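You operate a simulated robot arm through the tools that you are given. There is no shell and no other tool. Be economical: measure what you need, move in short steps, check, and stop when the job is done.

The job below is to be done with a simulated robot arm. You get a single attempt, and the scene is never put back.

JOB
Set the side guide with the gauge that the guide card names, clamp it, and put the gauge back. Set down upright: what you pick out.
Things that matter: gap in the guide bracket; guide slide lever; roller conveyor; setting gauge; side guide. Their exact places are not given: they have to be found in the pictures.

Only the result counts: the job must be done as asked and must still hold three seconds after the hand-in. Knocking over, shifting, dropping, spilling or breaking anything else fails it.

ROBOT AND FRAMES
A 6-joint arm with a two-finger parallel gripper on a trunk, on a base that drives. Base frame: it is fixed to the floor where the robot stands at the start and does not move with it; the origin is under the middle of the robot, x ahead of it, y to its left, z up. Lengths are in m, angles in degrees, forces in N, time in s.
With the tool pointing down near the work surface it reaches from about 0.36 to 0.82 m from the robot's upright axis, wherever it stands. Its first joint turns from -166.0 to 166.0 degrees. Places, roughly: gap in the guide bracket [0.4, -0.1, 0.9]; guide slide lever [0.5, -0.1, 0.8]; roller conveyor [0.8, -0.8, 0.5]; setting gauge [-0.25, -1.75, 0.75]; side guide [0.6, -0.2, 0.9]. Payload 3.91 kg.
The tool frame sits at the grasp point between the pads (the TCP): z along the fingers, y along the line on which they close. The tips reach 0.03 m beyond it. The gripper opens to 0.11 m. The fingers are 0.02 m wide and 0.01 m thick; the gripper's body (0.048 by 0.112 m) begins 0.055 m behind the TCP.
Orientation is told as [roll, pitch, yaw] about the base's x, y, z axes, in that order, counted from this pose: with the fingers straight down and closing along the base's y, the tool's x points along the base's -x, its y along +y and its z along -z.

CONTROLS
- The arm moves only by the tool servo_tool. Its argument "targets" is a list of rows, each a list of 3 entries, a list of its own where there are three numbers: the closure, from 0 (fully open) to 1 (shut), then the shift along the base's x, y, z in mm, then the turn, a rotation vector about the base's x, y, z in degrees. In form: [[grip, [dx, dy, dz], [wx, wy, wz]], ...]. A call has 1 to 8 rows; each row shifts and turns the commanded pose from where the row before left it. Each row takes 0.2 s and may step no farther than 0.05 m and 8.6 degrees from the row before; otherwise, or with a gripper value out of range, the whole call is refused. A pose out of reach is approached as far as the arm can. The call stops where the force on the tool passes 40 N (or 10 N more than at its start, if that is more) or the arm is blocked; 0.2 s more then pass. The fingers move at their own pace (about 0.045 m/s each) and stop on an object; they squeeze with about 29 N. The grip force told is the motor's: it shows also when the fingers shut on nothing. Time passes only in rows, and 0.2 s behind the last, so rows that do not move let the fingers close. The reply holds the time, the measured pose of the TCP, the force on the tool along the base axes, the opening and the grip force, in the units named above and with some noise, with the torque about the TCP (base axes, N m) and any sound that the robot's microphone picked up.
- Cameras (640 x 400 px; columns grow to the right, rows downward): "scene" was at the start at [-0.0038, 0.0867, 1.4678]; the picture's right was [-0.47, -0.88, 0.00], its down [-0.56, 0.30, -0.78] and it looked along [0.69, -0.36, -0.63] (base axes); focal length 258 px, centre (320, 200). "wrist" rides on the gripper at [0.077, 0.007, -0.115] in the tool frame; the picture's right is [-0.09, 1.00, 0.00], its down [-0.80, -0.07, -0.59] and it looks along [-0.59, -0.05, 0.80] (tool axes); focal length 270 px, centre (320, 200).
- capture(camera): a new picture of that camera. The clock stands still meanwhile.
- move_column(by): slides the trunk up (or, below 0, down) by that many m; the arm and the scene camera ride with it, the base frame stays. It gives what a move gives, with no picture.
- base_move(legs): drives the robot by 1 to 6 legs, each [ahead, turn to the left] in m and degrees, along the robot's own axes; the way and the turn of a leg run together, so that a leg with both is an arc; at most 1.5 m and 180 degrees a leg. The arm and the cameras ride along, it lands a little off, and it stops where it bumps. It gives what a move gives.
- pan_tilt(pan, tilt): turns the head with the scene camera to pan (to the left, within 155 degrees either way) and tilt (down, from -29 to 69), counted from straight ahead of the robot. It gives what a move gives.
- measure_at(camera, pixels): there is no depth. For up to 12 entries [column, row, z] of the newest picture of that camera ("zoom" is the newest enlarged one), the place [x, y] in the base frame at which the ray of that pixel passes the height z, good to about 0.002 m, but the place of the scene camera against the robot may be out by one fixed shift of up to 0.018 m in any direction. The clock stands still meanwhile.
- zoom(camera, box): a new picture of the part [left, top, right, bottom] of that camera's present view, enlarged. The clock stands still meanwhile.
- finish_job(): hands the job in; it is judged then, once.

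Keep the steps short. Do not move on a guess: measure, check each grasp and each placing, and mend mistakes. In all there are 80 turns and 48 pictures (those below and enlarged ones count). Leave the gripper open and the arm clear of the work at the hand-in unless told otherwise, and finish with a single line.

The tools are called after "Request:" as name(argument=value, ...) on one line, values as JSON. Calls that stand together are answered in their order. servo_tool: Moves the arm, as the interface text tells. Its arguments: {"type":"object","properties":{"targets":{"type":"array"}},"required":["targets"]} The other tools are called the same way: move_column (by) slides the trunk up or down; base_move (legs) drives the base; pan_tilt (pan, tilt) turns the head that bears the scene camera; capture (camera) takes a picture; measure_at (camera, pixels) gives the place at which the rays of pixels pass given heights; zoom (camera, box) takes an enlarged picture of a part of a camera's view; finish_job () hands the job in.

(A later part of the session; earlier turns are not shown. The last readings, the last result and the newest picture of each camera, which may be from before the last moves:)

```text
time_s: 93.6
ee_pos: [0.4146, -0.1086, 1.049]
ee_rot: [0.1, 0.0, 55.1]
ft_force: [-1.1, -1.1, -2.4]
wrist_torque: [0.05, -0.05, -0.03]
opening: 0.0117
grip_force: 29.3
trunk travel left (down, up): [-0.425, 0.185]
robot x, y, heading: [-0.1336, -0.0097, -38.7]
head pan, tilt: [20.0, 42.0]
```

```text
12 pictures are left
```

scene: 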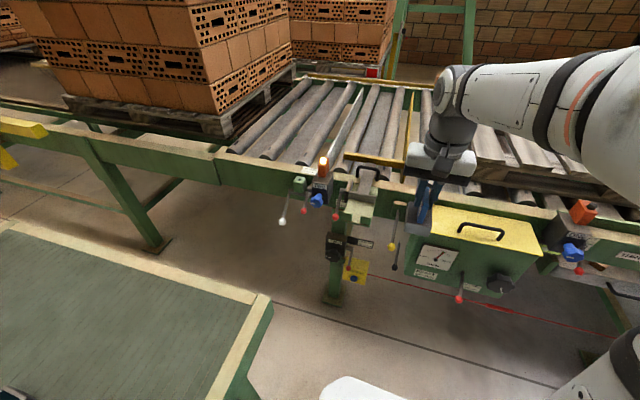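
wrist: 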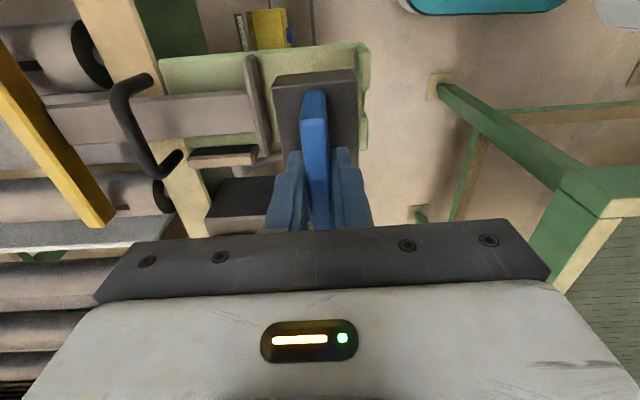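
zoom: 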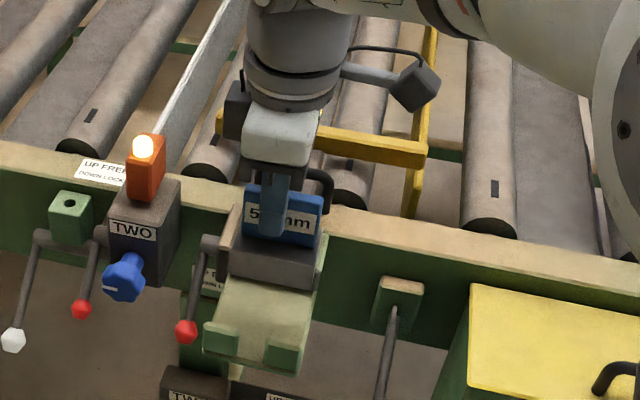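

The block hangs over the gap between plate and stops. I lower it: 45 mm first, then small steps until contact.

Request:
servo_tool(targets=[[1, [0, 0, -25], [0, 0, 0]], [1, [0, 0, -20], [0, 0, 0]], [1, [0, 0, -5], [0, 0, 0]], [1, [0, 0, 0], [0, 0, 0]]])

Request:
servo_tool(targets=[[1, [0, 0, -4], [0, 0, 0]], [1, [0, 0, 0], [0, 0, 0]]])

Request:
servo_tool(targets=[[1, [0, 0, -4], [0, 0, 0]], [1, [0, 0, 0], [0, 0, 0]]])

```text
time_s: 94.6
ee_pos: [0.414, -0.1091, 0.9994]
ee_rot: [0.0, 0.0, 55.2]
ft_force: [0.1, -0.8, -3.2]
wrist_torque: [0.02, -0.01, 0.03]
opening: 0.0119
grip_force: 29.2
trunk travel left (down, up): [-0.425, 0.185]
robot x, y, heading: [-0.1319, -0.0055, -39.0]
head pan, tilt: [20.0, 42.0]
```

```text
time_s: 95.2
ee_pos: [0.4147, -0.1086, 0.9973]
ee_rot: [0.0, -0.1, 55.1]
ft_force: [0.0, 0.4, -2.8]
wrist_torque: [0.01, 0.04, 0.0]
opening: 0.012
grip_force: 29.5
trunk travel left (down, up): [-0.425, 0.185]
robot x, y, heading: [-0.1309, -0.0111, -38.5]
head pan, tilt: [20.0, 42.0]
```

```text
time_s: 95.8
ee_pos: [0.414, -0.1094, 0.9921]
ee_rot: [0.0, 0.0, 55.1]
ft_force: [-0.2, 0.1, -2.3]
wrist_torque: [0.02, -0.03, 0.0]
opening: 0.0114
grip_force: 29.2
trunk travel left (down, up): [-0.425, 0.185]
robot x, y, heading: [-0.1294, -0.0074, -38.7]
head pan, tilt: [20.0, 42.0]
```

No contact yet. I continue in small steps.

Request:
servo_tool(targets=[[1, [0, 0, -3], [0, 0, 0]], [1, [0, 0, 0], [0, 0, 0]]])

Request:
servo_tool(targets=[[1, [0, 0, -3], [0, 0, 0]], [1, [0, 0, 0], [0, 0, 0]]])

Request:
servo_tool(targets=[[1, [0, 0, -3], [0, 0, 0]], [1, [0, 0, 0], [0, 0, 0]]])

Request:
servo_tool(targets=[[1, [0, 0, -3], [0, 0, 0]], [1, [0, 0, 0], [0, 0, 0]]])

```text
time_s: 96.4
ee_pos: [0.4149, -0.1094, 0.9894]
ee_rot: [-0.1, 0.0, 55.1]
ft_force: [-0.2, -0.1, -3.0]
wrist_torque: [0.0, 0.01, 0.01]
opening: 0.0118
grip_force: 29.0
trunk travel left (down, up): [-0.425, 0.185]
robot x, y, heading: [-0.1291, -0.0004, -38.7]
head pan, tilt: [20.0, 42.0]
```

```text
time_s: 97.0
ee_pos: [0.4149, -0.1084, 0.9857]
ee_rot: [0.1, 0.0, 55.1]
ft_force: [-0.2, 0.1, -3.1]
wrist_torque: [0.03, 0.01, -0.01]
opening: 0.0118
grip_force: 28.8
trunk travel left (down, up): [-0.425, 0.185]
robot x, y, heading: [-0.1337, -0.0054, -38.6]
head pan, tilt: [20.0, 42.0]
```

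```text
time_s: 97.6
ee_pos: [0.4145, -0.1089, 0.9827]
ee_rot: [0.0, 0.0, 55.2]
ft_force: [0.3, 0.1, -2.1]
wrist_torque: [-0.02, 0.01, -0.01]
opening: 0.012
grip_force: 29.0
trunk travel left (down, up): [-0.425, 0.185]
robot x, y, heading: [-0.1311, -0.0026, -38.7]
head pan, tilt: [20.0, 42.0]
```

```text
time_s: 98.2
ee_pos: [0.4153, -0.1089, 0.981]
ee_rot: [0.0, 0.0, 55.1]
ft_force: [-0.3, 0.3, -2.8]
wrist_torque: [0.02, 0.0, -0.02]
opening: 0.0118
grip_force: 28.9
trunk travel left (down, up): [-0.425, 0.185]
robot x, y, heading: [-0.1333, -0.0063, -38.6]
head pan, tilt: [20.0, 42.0]
```

Still free. I go on down in 2 mm rows and read the force.

Request:
servo_tool(targets=[[1, [0, 0, -2], [0, 0, 0]], [1, [0, 0, -2], [0, 0, 0]], [1, [0, 0, -2], [0, 0, 0]], [1, [0, 0, 0], [0, 0, 0]]])

```text
time_s: 99.2
ee_pos: [0.4152, -0.1077, 0.9745]
ee_rot: [0.1, 0.0, 55.1]
ft_force: [-1.3, -0.8, -1.9]
wrist_torque: [0.03, -0.01, -0.01]
opening: 0.0119
grip_force: 28.5
trunk travel left (down, up): [-0.425, 0.185]
robot x, y, heading: [-0.1315, -0.0031, -38.7]
head pan, tilt: [20.0, 42.0]
```

Request:
zoom(camera="scene", box=[325, 170, 397, 230])

```text
6.67 times, centred on (361, 200) of scene
```

zoom: 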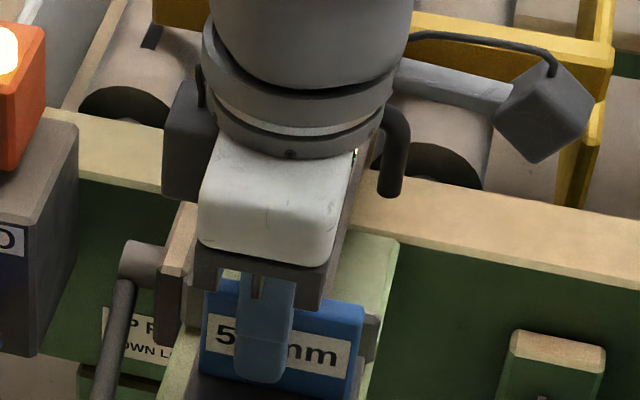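

The block is still in the air, with plenty of room. I continue down.

Request:
servo_tool(targets=[[1, [0, 0, -2], [0, 0, 0]], [1, [0, 0, -2], [0, 0, 0]], [1, [0, 0, -2], [0, 0, 0]], [1, [0, 0, 0], [0, 0, 0]]])

Request:
servo_tool(targets=[[1, [0, 0, -2], [0, 0, 0]], [1, [0, 0, -2], [0, 0, 0]], [1, [0, 0, -2], [0, 0, 0]], [1, [0, 0, 0], [0, 0, 0]]])

```text
time_s: 100.2
ee_pos: [0.4139, -0.1086, 0.9675]
ee_rot: [-0.1, 0.0, 55.1]
ft_force: [0.3, 0.0, -2.4]
wrist_torque: [0.04, 0.01, -0.01]
opening: 0.0118
grip_force: 29.0
trunk travel left (down, up): [-0.425, 0.185]
robot x, y, heading: [-0.1307, -0.0055, -38.5]
head pan, tilt: [20.0, 42.0]
```

```text
time_s: 101.2
ee_pos: [0.4135, -0.1081, 0.9631]
ee_rot: [-0.1, 0.0, 55.1]
ft_force: [0.2, 0.0, 2.9]
wrist_torque: [-0.12, 0.17, 0.03]
opening: 0.0118
grip_force: 28.9
trunk travel left (down, up): [-0.425, 0.185]
robot x, y, heading: [-0.1322, -0.0069, -38.9]
head pan, tilt: [20.0, 42.0]
```

Contact at TCP z 0.963, with a torque saying the load is at the block's right end. I check that it's on the tray and not on a stop.

Request:
zoom(camera="scene", box=[325, 190, 389, 240])

```text
8.00 times, centred on (357, 215) of scene
```

zoom: 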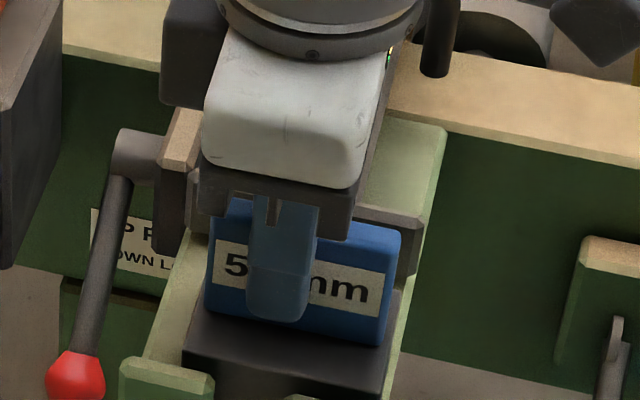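

The stops stand in front of the block, so it sits on the tray behind them. I release and rise. I also measure rays for the lever pivot (140,145) and knob (75,375).

Request:
measure_at(camera="zoom", pixels=[[125, 150, 0.88], [125, 150, 0.92], [75, 375, 0.78], [75, 375, 0.82], [75, 375, 0.86], [210, 350, 0.9], [183, 360, 0.93], [415, 225, 0.94]])

Request:
servo_tool(targets=[[0.55, [0, 0, 0], [0, 0, 0]], [0.55, [0, 0, 0], [0, 0, 0]], [0.55, [0, 0, 0], [0, 0, 0]], [0.55, [0, 0, 20], [0, 0, 0]], [0.55, [0, 0, 40], [0, 0, 0]], [0.55, [0, 0, 40], [0, 0, 0]], [0.55, [0, 0, 0], [0, 0, 0]]])

```text
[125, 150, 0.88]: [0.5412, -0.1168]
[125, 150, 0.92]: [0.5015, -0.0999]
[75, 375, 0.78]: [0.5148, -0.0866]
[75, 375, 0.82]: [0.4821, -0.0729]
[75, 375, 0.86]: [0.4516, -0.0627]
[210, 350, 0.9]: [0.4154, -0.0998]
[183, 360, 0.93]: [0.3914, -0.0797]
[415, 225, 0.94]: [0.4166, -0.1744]
```

```text
time_s: 102.8
ee_pos: [0.4146, -0.1087, 1.0619]
ee_rot: [0.1, 0.0, 55.1]
ft_force: [0.1, 1.2, -0.5]
wrist_torque: [0.0, -0.01, 0.01]
opening: 0.0494
grip_force: 0.0
trunk travel left (down, up): [-0.425, 0.185]
robot x, y, heading: [-0.1312, -0.0076, -38.7]
head pan, tilt: [20.0, 42.0]
```

The gauge is set down. Combining rays, the lever pivot is near n=0.497, z=0.893, and the red knob near n=0.438, z=0.818, about 0.095 m long and just left of the tray. I'll grip the knob from the robot's side with the tool horizontal, fingers closing along the pivot axis. I back off 0.17 m, then turn the tool yaw back.

Request:
base_move(legs=[[-0.17, 0]])

Request:
servo_tool(targets=[[0.55, [0, 0, 0], [0, 0, -8.5]], [0.55, [0, 0, 0], [0, 0, -8.5]], [0.55, [0, 0, 0], [0, 0, -8.5]], [0.55, [0, 0, 0], [0, 0, -8.5]], [0.55, [0, 0, 0], [0, 0, -8.5]], [0.55, [0, 0, 0], [0, 0, -8.5]], [0.55, [0, 0, 0], [0, 0, -8.5]], [0.55, [0, 0, 0], [0, 0, -8.5]]])

Request:
servo_tool(targets=[[0.55, [0, 0, 0], [0, 0, -7.5]], [0.55, [0, 0, 0], [0, 0, -7.5]], [0.55, [0, 0, 0], [0, 0, -7.5]], [0.55, [0, 0, 0], [-4.74, -6.69, 0]], [0.55, [0, 0, 0], [-4.74, -6.69, 0]], [0.55, [0, 0, 0], [-4.74, -6.69, 0]], [0.55, [0, 0, 0], [-4.74, -6.69, 0]], [0.55, [0, 0, 0], [-4.74, -6.69, 0]]])

Request:
servo_tool(targets=[[0.55, [0, 0, 0], [-4.74, -6.69, 0]], [0.55, [0, 0, 0], [-4.74, -6.69, 0]], [0.55, [0, 0, 0], [-4.74, -6.69, 0]], [0.55, [0, 0, 0], [-4.74, -6.69, 0]], [0.55, [0, 0, 0], [-4.74, -6.69, 0]], [0.55, [0, 0, 0], [-4.74, -6.69, 0]], [0.55, [0, 0, 0], [0, 0, 0]]])

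Request:
zoom(camera="scene", box=[300, 140, 420, 240])

```text
time_s: 104.2
ee_pos: [0.2817, -0.0033, 1.0619]
ee_rot: [0.0, -0.1, 55.0]
ft_force: [0.3, 1.1, -0.1]
wrist_torque: [0.02, 0.02, 0.01]
opening: 0.0491
grip_force: 0.2
trunk travel left (down, up): [-0.425, 0.185]
robot x, y, heading: [-0.2623, 0.1009, -38.3]
head pan, tilt: [20.0, 42.0]
```

```text
time_s: 106.0
ee_pos: [0.283, -0.0026, 1.0617]
ee_rot: [0.0, 0.0, -13.0]
ft_force: [0.4, 0.2, -0.1]
wrist_torque: [0.01, 0.01, 0.0]
opening: 0.0494
grip_force: 0.0
trunk travel left (down, up): [-0.425, 0.185]
robot x, y, heading: [-0.2639, 0.1018, -38.7]
head pan, tilt: [20.0, 42.0]
```

```text
time_s: 107.8
ee_pos: [0.2829, -0.0029, 1.0598]
ee_rot: [0.1, -41.0, -35.4]
ft_force: [1.0, 0.1, 0.1]
wrist_torque: [-0.02, 0.0, 0.01]
opening: 0.0495
grip_force: 0.0
trunk travel left (down, up): [-0.425, 0.185]
robot x, y, heading: [-0.2657, 0.0992, -38.8]
head pan, tilt: [20.0, 42.0]
```

```text
time_s: 109.4
ee_pos: [0.2826, -0.0029, 1.061]
ee_rot: [158.5, -89.8, 166.2]
ft_force: [-0.1, -0.5, 0.0]
wrist_torque: [0.01, -0.01, -0.01]
opening: 0.0495
grip_force: 0.0
trunk travel left (down, up): [-0.425, 0.185]
robot x, y, heading: [-0.2613, 0.1011, -39.1]
head pan, tilt: [20.0, 42.0]
```

```text
4.00 times, centred on (360, 190) of scene
```

zoom: 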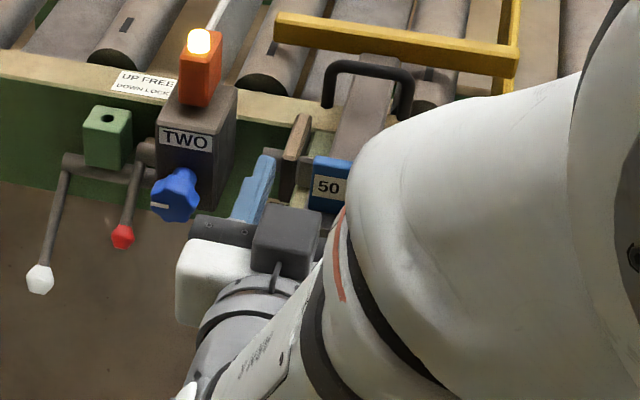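

The tool now points horizontally at the conveyor. I check the bench corner seen earlier at scene (272,296), so the arm won't touch it when I go low.

Request:
measure_at(camera="scene", pixels=[[272, 296, 0.75], [272, 296, 0.8], [0, 225, 0.75]])

```text
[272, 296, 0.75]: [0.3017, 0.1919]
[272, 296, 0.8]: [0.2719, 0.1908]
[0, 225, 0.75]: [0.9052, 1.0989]
```

Bench corner is at about n=0.13, m=0.33, which clears my path by roughly 5 cm. I shift sideways to the lever's plane and go down to knob height, well short of it, and look.

Request:
servo_tool(targets=[[0.55, [20, 27, 0], [0, 0, 0]], [0.55, [19, 27, -10], [0, 0, 0]], [0.55, [0, 0, -40], [0, 0, 0]], [0.55, [0, 0, -40], [0, 0, 0]], [0.55, [0, 0, -40], [0, 0, 0]], [0.55, [0, 0, -40], [0, 0, 0]], [0.55, [0, 0, -40], [0, 0, 0]], [0.55, [0, 0, -30], [0, 0, 0]]])

Request:
capture(camera="wrist")

```text
time_s: 111.2
ee_pos: [0.3551, 0.0611, 0.862]
ee_rot: [110.9, -89.9, -146.9]
ft_force: [-0.1, -0.6, 0.2]
wrist_torque: [-0.03, 0.03, 0.01]
opening: 0.0493
grip_force: 0.1
out of reach, approached as far as the arm can: row 6, 7, 8
trunk travel left (down, up): [-0.425, 0.185]
robot x, y, heading: [-0.2601, 0.1008, -38.8]
head pan, tilt: [20.0, 42.0]
```

```text
8 pictures are left
```

wrist: 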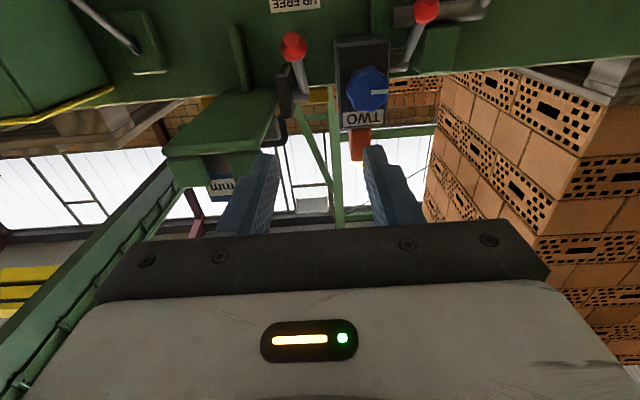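

Clear upside-down view: the knob at (294,45) gives m=0.234, z≈0.817 at n≈0.438, agreeing with the scene ray. The arm couldn't get low enough here, so I lower the trunk by 0.06 m.

Request:
move_column(by=-0.06)

Request:
servo_tool(targets=[[0.55, [0, 0, 0], [0, 0, 0]]])

```text
time_s: 112.2
ee_pos: [0.3604, 0.0641, 0.7947]
ee_rot: [-55.2, -89.6, 19.5]
ft_force: [-0.8, 0.3, 0.7]
wrist_torque: [-0.02, 0.0, 0.04]
opening: 0.0496
grip_force: 0.1
trunk travel left (down, up): [-0.365, 0.245]
robot x, y, heading: [-0.262, 0.1011, -38.8]
head pan, tilt: [20.0, 42.0]
```

```text
time_s: 112.6
ee_pos: [0.36, 0.0652, 0.795]
ee_rot: [-51.9, -89.7, 16.0]
ft_force: [0.5, -0.1, -1.0]
wrist_torque: [-0.02, -0.01, 0.02]
opening: 0.0495
grip_force: 0.1
trunk travel left (down, up): [-0.365, 0.245]
robot x, y, heading: [-0.2633, 0.0998, -38.8]
head pan, tilt: [20.0, 42.0]
```

I raise 20 mm to see whether the commanded pose is back in reach.

Request:
servo_tool(targets=[[0.55, [0, 0, 20], [0, 0, 0]], [0.55, [0, 0, 0], [0, 0, 0]]])

```text
time_s: 113.2
ee_pos: [0.3603, 0.0621, 0.8044]
ee_rot: [-50.1, -88.5, 14.3]
ft_force: [-0.9, -1.4, 0.7]
wrist_torque: [0.03, 0.01, 0.02]
opening: 0.0496
grip_force: 0.1
trunk travel left (down, up): [-0.365, 0.245]
robot x, y, heading: [-0.2599, 0.1033, -38.6]
head pan, tilt: [20.0, 42.0]
```

Request:
servo_tool(targets=[[0.55, [17, -22, 4], [0, 0, 0]], [0.55, [17, -22, 4], [0, 0, 0]], [0.55, [17, -22, 4], [0, 0, 0]], [0.55, [0, 0, 0], [0, 0, 0]], [0.55, [0, 0, 0], [0, 0, 0]]])

```text
time_s: 114.4
ee_pos: [0.4161, 0.0048, 0.8266]
ee_rot: [-97.4, -89.4, 62.0]
ft_force: [0.1, -0.4, 0.5]
wrist_torque: [-0.03, 0.02, 0.02]
opening: 0.0494
grip_force: 0.1
trunk travel left (down, up): [-0.365, 0.245]
robot x, y, heading: [-0.2634, 0.0997, -38.9]
head pan, tilt: [20.0, 42.0]
```

Pose is under control again: n=0.337, m=0.244, z=0.827. I approach half way, centring on the knob, and look.

Request:
servo_tool(targets=[[0.55, [15, -17, -5], [0, 0, 0]], [0.55, [16, -17, -5], [0, 0, 0]], [0.55, [0, 0, 0], [0, 0, 0]], [0.55, [0, 0, 0], [0, 0, 0]]])

Request:
capture(camera="wrist")

```text
time_s: 115.4
ee_pos: [0.4472, -0.0283, 0.8161]
ee_rot: [-92.8, -89.6, 57.3]
ft_force: [0.1, 0.4, -1.2]
wrist_torque: [0.01, 0.0, 0.0]
opening: 0.0496
grip_force: 0.0
trunk travel left (down, up): [-0.365, 0.245]
robot x, y, heading: [-0.2628, 0.0996, -38.7]
head pan, tilt: [20.0, 42.0]
```

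```text
7 pictures are left
```

wrist: 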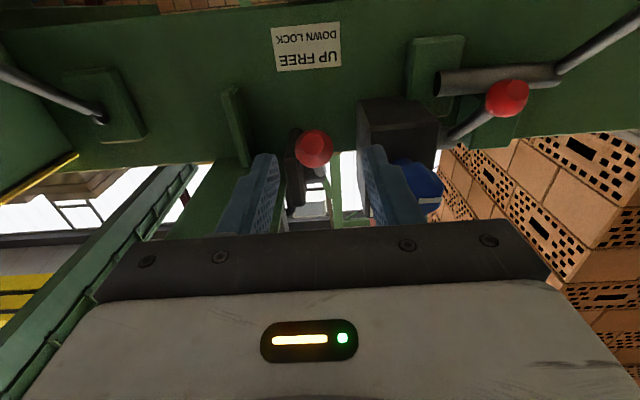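

The knob is centred between the fingers; triangulation gives n=0.43, m=0.232, z=0.816. I go 34 mm further and close.

Request:
servo_tool(targets=[[0.55, [13, -11, 0], [0, 0, 0]], [0.55, [13, -11, 0], [0, 0, 0]], [0.55, [0, 0, 0], [0, 0, 0]], [1, [0, 0, 0], [0, 0, 0]], [1, [0, 0, 0], [0, 0, 0]], [1, [0, 0, 0], [0, 0, 0]], [1, [0, 0, 0], [0, 0, 0]]])

```text
time_s: 117.0
ee_pos: [0.4733, -0.0512, 0.8172]
ee_rot: [-85.7, -89.6, 50.0]
ft_force: [-7.8, -9.2, -0.8]
wrist_torque: [-0.02, -0.02, -0.25]
opening: 0.0275
grip_force: 44.7
trunk travel left (down, up): [-0.365, 0.245]
robot x, y, heading: [-0.2658, 0.1002, -38.8]
head pan, tilt: [20.0, 42.0]
```

The knob is gripped (0.0275 m) with a little sideways load. I ease 3 mm sideways and start swinging the lever along its arc, reading the force.

Request:
servo_tool(targets=[[1, [-1.7, -2.4, 0], [0, 0, 0]], [1, [0, 0, 0], [0, 0, 0]], [1, [-9.1, 6.5, 11.4], [0, 0, 0]], [1, [0, 0, 0], [0, 0, 0]]])

```text
time_s: 118.0
ee_pos: [0.4657, -0.0461, 0.8286]
ee_rot: [-98.4, -89.6, 63.1]
ft_force: [17.3, 1.5, -0.2]
wrist_torque: [0.33, 0.44, 0.29]
opening: 0.0273
grip_force: 44.8
trunk travel left (down, up): [-0.365, 0.245]
robot x, y, heading: [-0.2626, 0.1018, -38.6]
head pan, tilt: [20.0, 42.0]
```

The lever moves with it. The sideways offset is overcorrected, so I go back 1.5 mm and continue the arc.

Request:
servo_tool(targets=[[1, [-6.4, 6.4, 15.5], [0, 0, 0]], [1, [-6.1, 4.3, 16.1], [0, 0, 0]], [1, [0, 0, 0], [0, 0, 0]]])

```text
time_s: 118.8
ee_pos: [0.4509, -0.0355, 0.8569]
ee_rot: [-70.2, -89.5, 34.6]
ft_force: [18.1, -2.0, -8.9]
wrist_torque: [0.67, 0.9, 0.15]
opening: 0.0273
grip_force: 45.3
trunk travel left (down, up): [-0.365, 0.245]
robot x, y, heading: [-0.26, 0.1002, -38.7]
head pan, tilt: [20.0, 42.0]
```

Request:
servo_tool(targets=[[1, [-3, 2.1, 17.2], [0, 0, 0]], [1, [-1, 0.7, 17.7], [0, 0, 0]], [1, [0, 0, 0], [0, 0, 0]]])

```text
time_s: 119.6
ee_pos: [0.4468, -0.0326, 0.8931]
ee_rot: [-74.2, -89.5, 38.7]
ft_force: [10.8, -1.4, -12.9]
wrist_torque: [0.76, 1.01, 0.17]
opening: 0.0276
grip_force: 44.8
trunk travel left (down, up): [-0.365, 0.245]
robot x, y, heading: [-0.2657, 0.0973, -38.7]
head pan, tilt: [20.0, 42.0]
```

Lever is about horizontal. I keep going along the arc upward and inward.

Request:
servo_tool(targets=[[1, [1.6, -1.1, 17.7], [0, 0, 0]], [1, [4.2, -3, 17.2], [0, 0, 0]], [1, [0, 0, 0], [0, 0, 0]]])

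Request:
servo_tool(targets=[[1, [6.1, -4.3, 16.1], [0, 0, 0]], [1, [0, 0, 0], [0, 0, 0]]])

```text
time_s: 120.4
ee_pos: [0.4519, -0.0391, 0.9311]
ee_rot: [-121.5, -89.6, 85.8]
ft_force: [0.1, 0.2, -0.2]
wrist_torque: [0.0, -0.02, 0.01]
opening: 0.0001
grip_force: 37.9
trunk travel left (down, up): [-0.365, 0.245]
robot x, y, heading: [-0.2599, 0.0966, -38.5]
head pan, tilt: [20.0, 42.0]
```

```text
time_s: 121.0
ee_pos: [0.4576, -0.041, 0.947]
ee_rot: [-96.7, -89.6, 61.1]
ft_force: [0.0, 0.1, 0.9]
wrist_torque: [-0.01, 0.01, -0.02]
opening: 0.0004
grip_force: 37.8
trunk travel left (down, up): [-0.365, 0.245]
robot x, y, heading: [-0.2652, 0.101, -38.6]
head pan, tilt: [20.0, 42.0]
```

The knob slipped out near θ≈95–100°. I look at where the lever stands now.

Request:
capture(camera="wrist")

```text
6 pictures are left
```

wrist: 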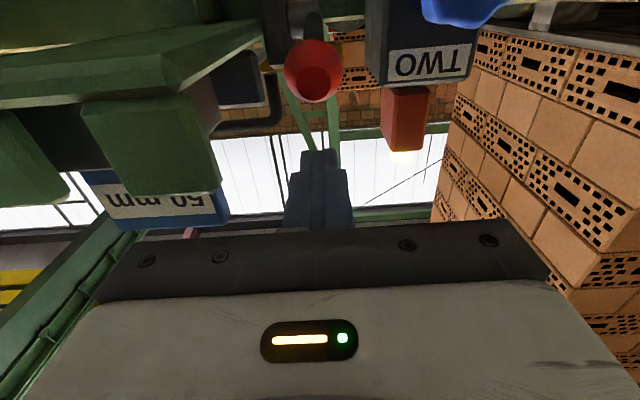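

The lever now stands horizontal (knob at n=0.398, z=0.892). To see if it goes further, I go round beneath the knob with closed fingers and push up, watching the force.

Request:
servo_tool(targets=[[1, [-22, 16, 0], [0, 0, 0]], [1, [-23, 16, 0], [0, 0, 0]], [1, [0, 0, -43], [0, 0, 0]], [1, [0, 0, -42], [0, 0, 0]], [1, [20, -14, 0], [0, 0, 0]], [1, [20, -14, 0], [0, 0, 0]], [1, [0, 0, 0], [0, 0, 0]]])

Request:
servo_tool(targets=[[1, [0, 0, 10], [0, 0, 0]], [1, [0, 0, 8], [0, 0, 0]], [1, [0, 0, 0], [0, 0, 0]]])

```text
time_s: 122.6
ee_pos: [0.4529, -0.0386, 0.8624]
ee_rot: [-90.1, -89.6, 54.5]
ft_force: [-0.4, 0.2, 0.2]
wrist_torque: [-0.01, -0.01, -0.01]
opening: 0.0
grip_force: 37.7
trunk travel left (down, up): [-0.365, 0.245]
robot x, y, heading: [-0.2641, 0.0965, -38.7]
head pan, tilt: [20.0, 42.0]
```

```text
time_s: 123.4
ee_pos: [0.4528, -0.0371, 0.8804]
ee_rot: [-87.5, -89.6, 51.8]
ft_force: [0.7, -0.7, -2.0]
wrist_torque: [0.05, 0.0, -0.01]
opening: 0.0
grip_force: 37.6
trunk travel left (down, up): [-0.365, 0.245]
robot x, y, heading: [-0.2615, 0.1011, -38.6]
head pan, tilt: [20.0, 42.0]
```

Light contact and it moves easily. I keep pushing up and inward.

Request:
servo_tool(targets=[[1, [0, 0, 12], [0, 0, 0]], [1, [1, -1, 12], [0, 0, 0]], [1, [0, 0, 0], [0, 0, 0]]])

Request:
servo_tool(targets=[[1, [2, -1.5, 12], [0, 0, 0]], [1, [4, -3, 12], [0, 0, 0]], [1, [0, 0, 0], [0, 0, 0]]])

```text
time_s: 124.2
ee_pos: [0.4541, -0.0378, 0.9044]
ee_rot: [-95.1, -89.5, 59.7]
ft_force: [0.0, 0.7, -1.9]
wrist_torque: [0.07, 0.09, -0.02]
opening: 0.0
grip_force: 38.1
trunk travel left (down, up): [-0.365, 0.245]
robot x, y, heading: [-0.2613, 0.0992, -38.7]
head pan, tilt: [20.0, 42.0]
```

```text
time_s: 125.0
ee_pos: [0.4587, -0.0416, 0.9176]
ee_rot: [-38.2, -88.6, 2.9]
ft_force: [-0.9, -1.0, -8.1]
wrist_torque: [0.15, 0.17, 0.08]
opening: 0.0002
grip_force: 38.1
trunk travel left (down, up): [-0.365, 0.245]
robot x, y, heading: [-0.2633, 0.1008, -38.8]
head pan, tilt: [20.0, 42.0]
stopped in row 3: the force on the tool passed its limit at 42 N (the readings are from after the stop); the commanded pose is now the measured one
```

It stopped firmly at about 42 N with the lever raised to about 115°, so it's up and free. I retreat straight back, raise the trunk again, and turn the tool down again.

Request:
servo_tool(targets=[[1, [0, 0, -6], [0, 0, 0]], [1, [-33, 23, 0], [0, 0, 0]], [1, [-33, 23, 0], [0, 0, 0]], [1, [-33, 23, 0], [0, 0, 0]], [1, [0, 0, 45], [0, 0, 0]], [1, [0, 0, 45], [0, 0, 0]], [1, [0, 0, 45], [0, 0, 0]], [1, [0, 0, 0], [0, 0, 0]]])

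Request:
move_column(by=0.06)

Request:
servo_tool(targets=[[0.5, [0, 0, 0], [4.74, 6.69, 0]], [0.5, [0, 0, 0], [4.74, 6.69, 0]], [0.5, [0, 0, 0], [4.74, 6.69, 0]], [0.5, [0, 0, 0], [4.74, 6.69, 0]], [0.5, [0, 0, 0], [4.74, 6.69, 0]], [0.5, [0, 0, 0], [4.74, 6.69, 0]], [0.5, [0, 0, 0], [4.74, 6.69, 0]], [0.5, [0, 0, 0], [4.74, 6.69, 0]]])

Request:
servo_tool(targets=[[0.5, [0, 0, 0], [4.74, 6.69, 0]], [0.5, [0, 0, 0], [4.74, 6.69, 0]], [0.5, [0, 0, 0], [4.74, 6.69, 0]], [0.5, [0, 0, 0], [0, 0, 8.5]], [0.5, [0, 0, 0], [0, 0, 8.5]], [0.5, [0, 0, 0], [0, 0, 8.5]], [0.5, [0, 0, 0], [0, 0, 8.5]], [0.5, [0, 0, 0], [0, 0, 8.5]]])

Request:
servo_tool(targets=[[0.5, [0, 0, 0], [0, 0, 8.5]], [0.5, [0, 0, 0], [0, 0, 8.5]], [0.5, [0, 0, 0], [0, 0, 8.5]], [0.5, [0, 0, 0], [0, 0, 7.5]], [0.5, [0, 0, 0], [0, 0, 7.5]], [0.5, [0, 0, 0], [0, 0, 7.5]], [0.5, [0, 0, 0], [0, 0, 0]]])

```text
time_s: 126.8
ee_pos: [0.3575, 0.0269, 1.0476]
ee_rot: [-40.7, -88.8, 5.4]
ft_force: [0.1, -0.1, -0.5]
wrist_torque: [-0.01, 0.02, 0.02]
opening: 0.0
grip_force: 37.7
trunk travel left (down, up): [-0.365, 0.245]
robot x, y, heading: [-0.2637, 0.0985, -38.7]
head pan, tilt: [20.0, 42.0]
```

```text
time_s: 127.8
ee_pos: [0.3584, 0.0268, 1.1069]
ee_rot: [-41.5, -88.8, 5.9]
ft_force: [-1.3, -0.8, -0.3]
wrist_torque: [0.02, 0.0, 0.01]
opening: 0.0001
grip_force: 37.6
trunk travel left (down, up): [-0.425, 0.185]
robot x, y, heading: [-0.2631, 0.1033, -38.7]
head pan, tilt: [20.0, 42.0]
```

```text
time_s: 129.6
ee_pos: [0.3586, 0.0273, 1.1064]
ee_rot: [-0.5, -23.4, -34.4]
ft_force: [0.2, -0.5, -0.1]
wrist_torque: [-0.01, -0.01, 0.0]
opening: 0.055
grip_force: 0.0
trunk travel left (down, up): [-0.425, 0.185]
robot x, y, heading: [-0.2646, 0.1013, -38.7]
head pan, tilt: [20.0, 42.0]
```

```text
time_s: 131.4
ee_pos: [0.3589, 0.0256, 1.1064]
ee_rot: [-0.1, 1.1, 8.1]
ft_force: [0.4, 0.1, -0.7]
wrist_torque: [-0.03, 0.02, -0.01]
opening: 0.055
grip_force: 0.2
trunk travel left (down, up): [-0.425, 0.185]
robot x, y, heading: [-0.2617, 0.101, -38.7]
head pan, tilt: [20.0, 42.0]
```

```text
time_s: 133.0
ee_pos: [0.3589, 0.0269, 1.1069]
ee_rot: [-0.1, 1.2, 56.0]
ft_force: [0.7, -0.2, -0.9]
wrist_torque: [-0.01, -0.01, -0.02]
opening: 0.0552
grip_force: 0.1
trunk travel left (down, up): [-0.425, 0.185]
robot x, y, heading: [-0.2637, 0.1022, -38.7]
head pan, tilt: [20.0, 42.0]
```

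Next I drive 0.17 m forward, correct the small tilt, and hover above the loop handle (expected at n=0.565, m=0.15).

Request:
base_move(legs=[[0.17, 0]])

Request:
servo_tool(targets=[[0.5, [19, -42, 0], [1.0, -0.67, -0.9]], [0.5, [19, -42, 0], [0, 0, 0]], [0.5, [18, -41, -27], [0, 0, 0]], [0.5, [0, 0, -20], [0, 0, 0]], [0.5, [0, 0, 0], [0, 0, 0]]])

Request:
capture(camera="wrist")

```text
time_s: 134.5
ee_pos: [0.4948, -0.0831, 1.1061]
ee_rot: [-0.1, 1.1, 55.9]
ft_force: [-0.2, -0.6, -0.6]
wrist_torque: [0.02, -0.01, -0.01]
opening: 0.0549
grip_force: 0.0
trunk travel left (down, up): [-0.425, 0.185]
robot x, y, heading: [-0.128, -0.0073, -38.7]
head pan, tilt: [20.0, 42.0]
```

```text
refused: row 3 steps farther than a row can; nothing moved
```

```text
5 pictures are left
```

wrist: 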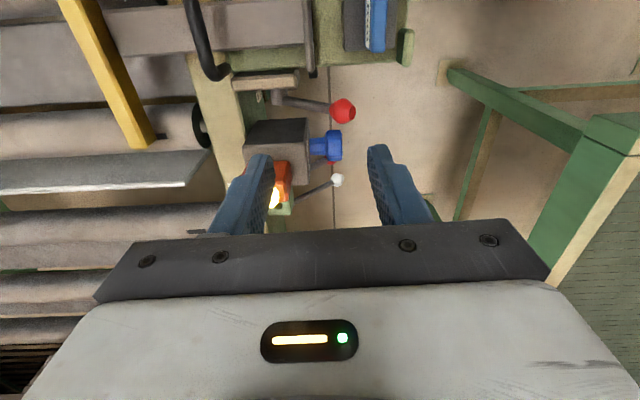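

The one move was refused (too long a step), but this picture shows the lever still raised, knob at (343,110), and part of the handle. I measure the handle bar here.

Request:
measure_at(camera="wrist", pixels=[[204, 62, 0.94], [189, 5, 0.94], [228, 70, 0.94], [204, 62, 0.96], [189, 5, 0.96], [310, 72, 0.94], [304, 5, 0.94], [343, 110, 0.935], [345, 48, 0.935], [395, 55, 0.935]])

Request:
servo_tool(targets=[[0.5, [13, -32, 0], [1.0, -0.67, -0.9]], [0.5, [13, -32, 0], [0, 0, 0]], [0.5, [13, -32, 0], [0, 0, 0]], [0.5, [13, -25, -20], [0, 0, 0]], [0.5, [0, 0, -20], [0, 0, 0]], [0.5, [0, 0, 0], [0, 0, 0]]])

Request:
capture(camera="wrist")

```text
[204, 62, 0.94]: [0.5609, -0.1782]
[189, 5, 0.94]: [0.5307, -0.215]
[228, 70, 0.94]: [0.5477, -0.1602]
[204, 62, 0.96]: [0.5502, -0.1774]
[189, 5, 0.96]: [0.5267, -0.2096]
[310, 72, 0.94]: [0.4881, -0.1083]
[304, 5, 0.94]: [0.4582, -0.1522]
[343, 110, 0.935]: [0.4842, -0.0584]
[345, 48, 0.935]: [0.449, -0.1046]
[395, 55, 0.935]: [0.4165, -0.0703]
```

```text
time_s: 135.9
ee_pos: [0.5459, -0.2041, 1.0658]
ee_rot: [-0.2, -0.1, 54.9]
ft_force: [0.8, 0.8, 0.6]
wrist_torque: [0.0, 0.0, 0.01]
opening: 0.0551
grip_force: 0.2
trunk travel left (down, up): [-0.425, 0.185]
robot x, y, heading: [-0.1254, -0.008, -38.7]
head pan, tilt: [20.0, 42.0]
```

```text
4 pictures are left
```

wrist: 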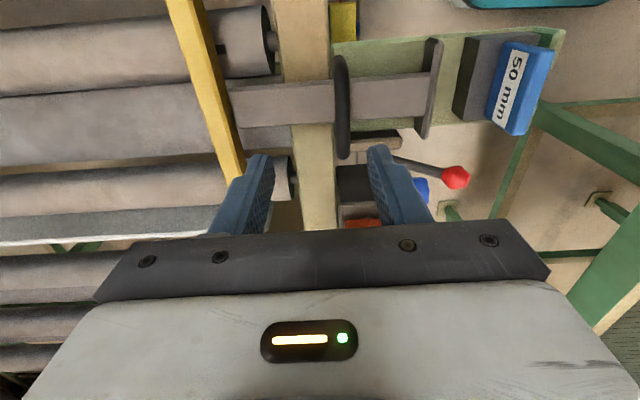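

Seen from above, the handle is an upright arch at n≈0.542, centre m≈0.15, top z≈0.963. I move over it, descend and grip its top bar.

Request:
servo_tool(targets=[[0.5, [-17, 12, 0], [0, 0, 0]], [0.5, [0, 0, -40], [0, 0, 0]], [0.5, [0, 0, -35], [0, 0, 0]], [0.5, [0, 0, -26], [0, 0, 0]], [1, [0, 0, 0], [0, 0, 0]], [1, [0, 0, 0], [0, 0, 0]], [1, [0, 0, 0], [0, 0, 0]], [1, [0, 0, 0], [0, 0, 0]]])

```text
time_s: 137.7
ee_pos: [0.5315, -0.1922, 0.9643]
ee_rot: [-0.1, -0.1, 54.9]
ft_force: [2.3, 0.3, -2.2]
wrist_torque: [0.22, -0.18, -0.75]
opening: 0.012
grip_force: 45.1
trunk travel left (down, up): [-0.425, 0.185]
robot x, y, heading: [-0.1245, -0.0072, -38.8]
head pan, tilt: [20.0, 42.0]
```

Bar gripped (12 mm). I pull the slide towards the stops in small rows and watch the force.

Request:
servo_tool(targets=[[1, [-4.1, 2.9, 0], [0, 0, 0]], [1, [-4.1, 2.9, 0], [0, 0, 0]], [1, [0, 0, 0], [0, 0, 0]]])

Request:
servo_tool(targets=[[1, [-4.1, 2.9, 0], [0, 0, 0]], [1, [-4.1, 2.9, 0], [0, 0, 0]], [1, [0, 0, 0], [0, 0, 0]]])

```text
time_s: 138.5
ee_pos: [0.5228, -0.1852, 0.9643]
ee_rot: [0.0, -0.2, 54.9]
ft_force: [-0.8, -1.8, -10.8]
wrist_torque: [0.78, -0.62, -0.79]
opening: 0.0116
grip_force: 45.2
trunk travel left (down, up): [-0.425, 0.185]
robot x, y, heading: [-0.1288, -0.0107, -38.8]
head pan, tilt: [20.0, 42.0]
```

```text
time_s: 139.3
ee_pos: [0.5145, -0.181, 0.9649]
ee_rot: [0.1, -0.2, 55.1]
ft_force: [2.8, 1.2, -15.0]
wrist_torque: [0.3, -0.23, -0.78]
opening: 0.0114
grip_force: 45.3
trunk travel left (down, up): [-0.425, 0.185]
robot x, y, heading: [-0.1277, -0.0076, -38.9]
head pan, tilt: [20.0, 42.0]
```

It slides freely; 20 mm done. I continue in small rows until the load rises.

Request:
servo_tool(targets=[[1, [-3.3, 2.3, -1], [0, 0, 0]], [1, [-3.3, 2.3, 0], [0, 0, 0]], [1, [0, 0, 0], [0, 0, 0]]])

Request:
servo_tool(targets=[[1, [-2.5, 1.7, 0], [0, 0, 0]], [1, [0, 0, 0], [0, 0, 0]]])

Request:
servo_tool(targets=[[1, [-2.5, 1.7, 0], [0, 0, 0]], [1, [0, 0, 0], [0, 0, 0]]])

```text
time_s: 140.1
ee_pos: [0.5085, -0.1758, 0.9648]
ee_rot: [-0.1, -0.1, 55.0]
ft_force: [6.3, 1.5, -5.2]
wrist_torque: [-0.48, 0.4, -0.78]
opening: 0.0118
grip_force: 45.1
trunk travel left (down, up): [-0.425, 0.185]
robot x, y, heading: [-0.1296, -0.0085, -38.6]
head pan, tilt: [20.0, 42.0]
```

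```text
time_s: 140.7
ee_pos: [0.5048, -0.1732, 0.9638]
ee_rot: [-0.1, -0.1, 54.9]
ft_force: [6.5, 3.7, -3.8]
wrist_torque: [-0.09, 0.1, -0.78]
opening: 0.0115
grip_force: 44.8
trunk travel left (down, up): [-0.425, 0.185]
robot x, y, heading: [-0.1279, -0.0061, -38.8]
head pan, tilt: [20.0, 42.0]
```

```text
time_s: 141.3
ee_pos: [0.5012, -0.1724, 0.9655]
ee_rot: [0.1, -0.1, 54.9]
ft_force: [6.8, 4.7, -6.7]
wrist_torque: [0.44, -0.35, -0.79]
opening: 0.0116
grip_force: 44.7
trunk travel left (down, up): [-0.425, 0.185]
robot x, y, heading: [-0.1274, -0.0079, -38.6]
head pan, tilt: [20.0, 42.0]
```

Request:
servo_tool(targets=[[1, [-1.6, 1.2, 0], [0, 0, 0]], [1, [0, 0, 0], [0, 0, 0]]])

Request:
servo_tool(targets=[[1, [-1.6, 1.2, 0], [0, 0, 0]], [1, [0, 0, 0], [0, 0, 0]]])

Request:
servo_tool(targets=[[1, [-1.6, 1.2, 0], [0, 0, 0]], [1, [0, 0, 0], [0, 0, 0]]])

```text
time_s: 141.9
ee_pos: [0.5005, -0.1698, 0.9628]
ee_rot: [0.0, 0.0, 55.1]
ft_force: [10.0, 8.1, -7.9]
wrist_torque: [0.59, -0.47, -0.79]
opening: 0.0117
grip_force: 45.0
trunk travel left (down, up): [-0.425, 0.185]
robot x, y, heading: [-0.125, -0.0064, -38.7]
head pan, tilt: [20.0, 42.0]
```

```text
time_s: 142.5
ee_pos: [0.5005, -0.1711, 0.9657]
ee_rot: [-0.2, -0.1, 55.0]
ft_force: [23.2, 1.8, -3.2]
wrist_torque: [-0.24, 0.15, -0.77]
opening: 0.0119
grip_force: 44.9
trunk travel left (down, up): [-0.425, 0.185]
robot x, y, heading: [-0.1263, -0.0086, -38.7]
head pan, tilt: [20.0, 42.0]
```

```text
time_s: 143.1
ee_pos: [0.5007, -0.1701, 0.9633]
ee_rot: [-0.1, -0.1, 55.0]
ft_force: [34.2, -8.5, 3.2]
wrist_torque: [-1.0, 0.76, -0.67]
opening: 0.012
grip_force: 45.8
trunk travel left (down, up): [-0.425, 0.185]
robot x, y, heading: [-0.1266, -0.0063, -38.6]
head pan, tilt: [20.0, 42.0]
```

Firm contact: 33 N and no more motion after about 38 mm travel, so plate, block and stops are tight. I relax the pull slightly, open, and rise straight up, then check the gap with the scene camera.

Request:
servo_tool(targets=[[1, [1.6, -1.2, 0], [0, 0, 0]], [1, [0, 0, 0], [0, 0, 0]], [0.5, [0, 0, 0], [0, 0, 0]], [0.5, [0, 0, 0], [0, 0, 0]], [0.5, [0, 0, 0], [0, 0, 0]], [0.5, [0, 0, 40], [0, 0, 0]], [0.5, [0, 0, 40], [0, 0, 0]], [0.5, [0, 0, 30], [0, 0, 0]]])

Request:
base_move(legs=[[-0.17, 0]])

Request:
zoom(camera="scene", box=[310, 150, 400, 220])

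```text
time_s: 144.9
ee_pos: [0.4968, -0.169, 1.0757]
ee_rot: [-0.1, -0.1, 54.9]
ft_force: [0.2, -0.4, 0.1]
wrist_torque: [0.03, 0.01, 0.0]
opening: 0.055
grip_force: 0.1
trunk travel left (down, up): [-0.425, 0.185]
robot x, y, heading: [-0.1289, -0.0108, -38.8]
head pan, tilt: [20.0, 42.0]
```

```text
time_s: 146.3
ee_pos: [0.3619, -0.0633, 1.0761]
ee_rot: [-0.1, -0.1, 54.7]
ft_force: [-0.1, 0.0, 0.2]
wrist_torque: [0.02, -0.02, 0.04]
opening: 0.055
grip_force: 0.0
trunk travel left (down, up): [-0.425, 0.185]
robot x, y, heading: [-0.2632, 0.1027, -38.8]
head pan, tilt: [20.0, 42.0]
```

```text
5.71 times, centred on (355, 185) of scene
```

zoom: 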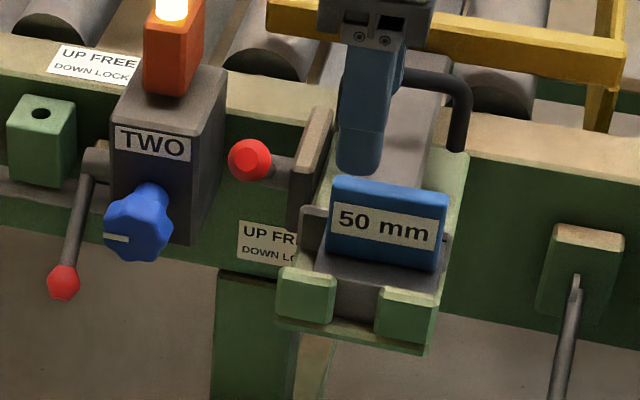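

The block is seated flush between stops and plate and the lever is up. I move clear to the lever's plane, turn the tool horizontal again, and lower the trunk.

Request:
servo_tool(targets=[[1, [-1, 30, 10], [0, 0, -8.5]], [1, [-1, 30, 10], [0, 0, -8.5]], [1, [-1, 30, 10], [0, 0, -8.5]], [1, [0, 0, 0], [0, 0, -8.5]], [1, [0, 0, 0], [0, 0, -8.5]], [1, [0, 0, 0], [0, 0, -8.5]], [1, [0, 0, 0], [0, 0, -8.5]], [1, [0, 0, 0], [0, 0, -8.5]]])

Request:
servo_tool(targets=[[1, [0, 0, 0], [0, 0, -7.4]], [1, [0, 0, 0], [0, 0, -7.4]], [1, [0, 0, 0], [0, 0, -7.2]], [1, [0, 0, 0], [-4.74, -6.69, 0]], [1, [0, 0, 0], [-4.74, -6.69, 0]], [1, [0, 0, 0], [-4.74, -6.69, 0]], [1, [0, 0, 0], [-4.74, -6.69, 0]], [1, [0, 0, 0], [-4.74, -6.69, 0]]])

Request:
servo_tool(targets=[[1, [0, 0, 0], [-4.74, -6.69, 0]], [1, [0, 0, 0], [-4.74, -6.69, 0]], [1, [0, 0, 0], [-4.74, -6.69, 0]], [1, [0, 0, 0], [-4.74, -6.69, 0]], [1, [0, 0, 0], [-4.74, -6.69, 0]], [1, [0, 0, 0], [-4.74, -6.69, 0]], [1, [0, 0, 0], [0, 0, 0]]])

Request:
move_column(by=-0.06)

```text
time_s: 148.1
ee_pos: [0.3594, 0.0269, 1.1063]
ee_rot: [-0.1, -0.1, -13.4]
ft_force: [-0.1, -0.3, 0.0]
wrist_torque: [0.0, 0.0, 0.0]
opening: 0.0
grip_force: 28.9
trunk travel left (down, up): [-0.425, 0.185]
robot x, y, heading: [-0.2645, 0.0991, -38.6]
head pan, tilt: [20.0, 42.0]
```

```text
time_s: 149.9
ee_pos: [0.3595, 0.0267, 1.1047]
ee_rot: [0.0, -41.1, -35.3]
ft_force: [0.2, -0.1, 0.5]
wrist_torque: [-0.04, -0.01, -0.02]
opening: 0.0
grip_force: 28.7
trunk travel left (down, up): [-0.425, 0.185]
robot x, y, heading: [-0.2644, 0.0993, -38.9]
head pan, tilt: [20.0, 42.0]
```

```text
time_s: 151.5
ee_pos: [0.3593, 0.0272, 1.1059]
ee_rot: [178.4, -89.5, 146.2]
ft_force: [0.1, -0.3, 0.7]
wrist_torque: [-0.03, -0.03, 0.0]
opening: 0.0001
grip_force: 28.8
trunk travel left (down, up): [-0.425, 0.185]
robot x, y, heading: [-0.262, 0.0972, -39.0]
head pan, tilt: [20.0, 42.0]
```

```text
time_s: 152.5
ee_pos: [0.3593, 0.0267, 1.0462]
ee_rot: [-179.6, -89.7, 144.1]
ft_force: [0.0, -0.4, -0.4]
wrist_torque: [-0.02, 0.01, -0.02]
opening: 0.0001
grip_force: 28.5
trunk travel left (down, up): [-0.365, 0.245]
robot x, y, heading: [-0.2581, 0.1006, -38.9]
head pan, tilt: [20.0, 42.0]
```

I position the closed fingers above the raised knob and start pressing it down.

Request:
servo_tool(targets=[[1, [29, -20, -15], [0, 0, 0]], [1, [29, -20, -15], [0, 0, 0]], [1, [29, -19, -15], [0, 0, 0]], [1, [0, 0, -14], [0, 0, 0]], [1, [0, 0, -14], [0, 0, 0]], [1, [0, 0, -14], [0, 0, 0]], [1, [0, 0, -14], [0, 0, 0]], [1, [0, 0, 0], [0, 0, 0]]])

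Request:
servo_tool(targets=[[1, [1, -0.7, -12], [0, 0, 0]], [1, [1, -0.7, -12], [0, 0, 0]], [1, [2, -1.4, -12], [0, 0, 0]], [1, [0, 0, 0], [0, 0, 0]]])

```text
time_s: 154.3
ee_pos: [0.445, -0.0334, 0.9417]
ee_rot: [-178.9, -89.6, 143.5]
ft_force: [-0.7, 0.0, -0.1]
wrist_torque: [0.01, -0.01, 0.0]
opening: 0.0
grip_force: 29.1
trunk travel left (down, up): [-0.365, 0.245]
robot x, y, heading: [-0.2585, 0.1024, -38.6]
head pan, tilt: [20.0, 42.0]
```

```text
time_s: 155.3
ee_pos: [0.4509, -0.0367, 0.9077]
ee_rot: [-179.0, -89.8, 143.5]
ft_force: [0.8, -0.2, -0.9]
wrist_torque: [-0.03, -0.01, 0.01]
opening: 0.0
grip_force: 28.8
trunk travel left (down, up): [-0.365, 0.245]
robot x, y, heading: [-0.2657, 0.1, -38.7]
head pan, tilt: [20.0, 42.0]
```

Request:
servo_tool(targets=[[1, [1.6, -1.2, -12], [0, 0, 0]], [1, [2, -1.4, -12], [0, 0, 0]], [1, [3.7, -2.6, -12], [0, 0, 0]], [1, [0, 0, 0], [0, 0, 0]]])

```text
time_s: 156.3
ee_pos: [0.4579, -0.0399, 0.8718]
ee_rot: [178.3, -89.7, 146.3]
ft_force: [-0.3, -0.1, 0.6]
wrist_torque: [0.0, -0.03, -0.02]
opening: 0.0
grip_force: 28.9
trunk travel left (down, up): [-0.365, 0.245]
robot x, y, heading: [-0.2599, 0.0976, -39.2]
head pan, tilt: [20.0, 42.0]
```

No resistance, so I check where the knob is relative to the fingers.

Request:
capture(camera="wrist")

```text
2 pictures are left
```

wrist: 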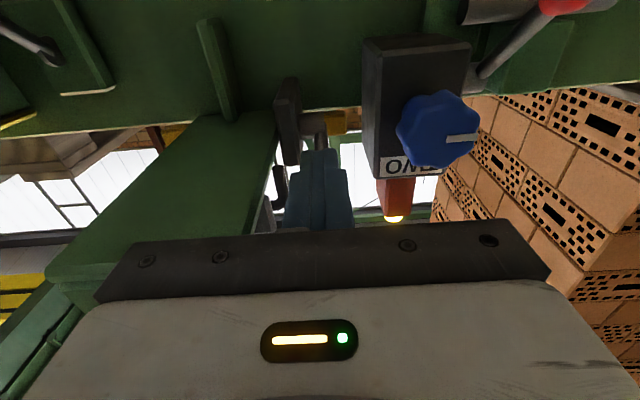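

The lever stands higher and further in than assumed (rays give knob n≈0.428, z≈0.945), so my fingers passed in front of it. I back out, go above, move further in, and press down again.

Request:
servo_tool(targets=[[1, [-41, 29, 0], [0, 0, 0]], [1, [0, 0, 42], [0, 0, 0]], [1, [0, 0, 42], [0, 0, 0]], [1, [0, 0, 42], [0, 0, 0]], [1, [27, -19, 0], [0, 0, 0]], [1, [26, -18.5, 0], [0, 0, 0]], [1, [0, 0, 0], [0, 0, 0]]])

Request:
servo_tool(targets=[[1, [0, 0, -10], [0, 0, 0]], [1, [0, 0, -10], [0, 0, 0]], [1, [0, 0, -8], [0, 0, 0]], [1, [0, 0, 0], [0, 0, 0]]])

```text
refused: row 1 steps farther than a row can; nothing moved
```

```text
time_s: 157.3
ee_pos: [0.4575, -0.0414, 0.8443]
ee_rot: [179.0, -89.8, 145.6]
ft_force: [-0.3, 0.8, 0.1]
wrist_torque: [-0.03, 0.01, -0.03]
opening: 0.0
grip_force: 28.8
trunk travel left (down, up): [-0.365, 0.245]
robot x, y, heading: [-0.2616, 0.102, -39.1]
head pan, tilt: [20.0, 42.0]
```

The first call was refused (step a hair too long), and the second only lowered me harmlessly. I redo it with smaller steps.

Request:
servo_tool(targets=[[1, [-20, 14.5, 0], [0, 0, 0]], [1, [-20, 14.5, 0], [0, 0, 0]], [1, [0, 0, 48], [0, 0, 0]], [1, [0, 0, 48], [0, 0, 0]], [1, [0, 0, 48], [0, 0, 0]], [1, [20, -14, 10], [0, 0, 0]], [1, [30, -21, 0], [0, 0, 0]], [1, [0, 0, 0], [0, 0, 0]]])

```text
time_s: 159.1
ee_pos: [0.4684, -0.0494, 1.0005]
ee_rot: [-179.3, -89.7, 143.9]
ft_force: [-1.1, 0.9, 0.5]
wrist_torque: [-0.01, -0.02, -0.05]
opening: 0.0002
grip_force: 29.1
trunk travel left (down, up): [-0.365, 0.245]
robot x, y, heading: [-0.2657, 0.0992, -38.9]
head pan, tilt: [20.0, 42.0]
```

Request:
servo_tool(targets=[[1, [0, 0, -12], [0, 0, 0]], [1, [0, 0, -12], [0, 0, 0]], [1, [0, 0, -10], [0, 0, 0]], [1, [0, 0, 0], [0, 0, 0]]])

Request:
servo_tool(targets=[[1, [-2, 1.4, -10], [0, 0, 0]], [1, [-3, 2.1, -10], [0, 0, 0]], [1, [0, 0, 0], [0, 0, 0]]])

```text
time_s: 160.1
ee_pos: [0.4679, -0.0469, 0.963]
ee_rot: [178.7, -89.7, 145.9]
ft_force: [-0.3, 0.6, 2.0]
wrist_torque: [-0.01, -0.07, 0.01]
opening: 0.0
grip_force: 29.0
trunk travel left (down, up): [-0.365, 0.245]
robot x, y, heading: [-0.2644, 0.1043, -38.9]
head pan, tilt: [20.0, 42.0]
```

```text
time_s: 160.9
ee_pos: [0.4628, -0.0428, 0.9455]
ee_rot: [-170.8, -89.7, 135.2]
ft_force: [-0.5, -0.7, 0.4]
wrist_torque: [0.05, 0.01, -0.01]
opening: 0.0001
grip_force: 28.8
trunk travel left (down, up): [-0.365, 0.245]
robot x, y, heading: [-0.2658, 0.1, -39.0]
head pan, tilt: [20.0, 42.0]
```

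Light contact forces appear. I continue along the downward arc.

Request:
servo_tool(targets=[[1, [-2.5, 1.8, -11], [0, 0, 0]], [1, [-2, 1.4, -11], [0, 0, 0]], [1, [0, 0, -11], [0, 0, 0]], [1, [0, 0, 0], [0, 0, 0]]])

Request:
servo_tool(targets=[[1, [0, 0, -11], [0, 0, 0]], [1, [1.6, -1.2, -11], [0, 0, 0]], [1, [3, -2.1, -11], [0, 0, 0]], [1, [0, 0, 0], [0, 0, 0]]])

```text
time_s: 161.9
ee_pos: [0.4574, -0.0389, 0.9126]
ee_rot: [-173.9, -89.7, 138.4]
ft_force: [-0.7, 0.1, -0.3]
wrist_torque: [0.0, 0.0, -0.03]
opening: 0.0
grip_force: 28.9
trunk travel left (down, up): [-0.365, 0.245]
robot x, y, heading: [-0.2612, 0.0997, -38.9]
head pan, tilt: [20.0, 42.0]
```

```text
time_s: 162.9
ee_pos: [0.4634, -0.0425, 0.878]
ee_rot: [-176.9, -89.7, 141.5]
ft_force: [0.5, 0.2, -0.8]
wrist_torque: [0.01, -0.01, 0.0]
opening: 0.0
grip_force: 29.3
trunk travel left (down, up): [-0.365, 0.245]
robot x, y, heading: [-0.2619, 0.0998, -38.9]
head pan, tilt: [20.0, 42.0]
```

I continue down to where the locked stop should be; a rise in force will show whether the lever is under the fingers.

Request:
servo_tool(targets=[[1, [3, -2.1, -11], [0, 0, 0]], [1, [3, -2.1, -11], [0, 0, 0]], [1, [2, -1.4, -11], [0, 0, 0]], [1, [0, 0, 0], [0, 0, 0]]])

Request:
servo_tool(targets=[[1, [2, -1.4, -8], [0, 0, 0]], [1, [2, -1.4, -8], [0, 0, 0]], [1, [0, 0, -8], [0, 0, 0]], [1, [0, 0, 0], [0, 0, 0]]])

```text
time_s: 163.9
ee_pos: [0.4685, -0.0487, 0.8463]
ee_rot: [176.6, -89.6, 148.1]
ft_force: [-2.1, 0.0, 5.6]
wrist_torque: [-0.12, -0.1, -0.03]
opening: 0.0
grip_force: 28.8
trunk travel left (down, up): [-0.365, 0.245]
robot x, y, heading: [-0.2678, 0.1015, -39.2]
head pan, tilt: [20.0, 42.0]
```

```text
time_s: 164.4
ee_pos: [0.4701, -0.0492, 0.8459]
ee_rot: [167.6, -88.4, 157.0]
ft_force: [-23.3, 10.2, 17.6]
wrist_torque: [-0.11, -0.33, -0.34]
opening: 0.0
grip_force: 28.9
trunk travel left (down, up): [-0.365, 0.245]
robot x, y, heading: [-0.2619, 0.1052, -39.0]
head pan, tilt: [20.0, 42.0]
stopped in row 2: the force on the tool passed its limit at 46 N (the readings are from after the stop); the commanded pose is now the measured one
```

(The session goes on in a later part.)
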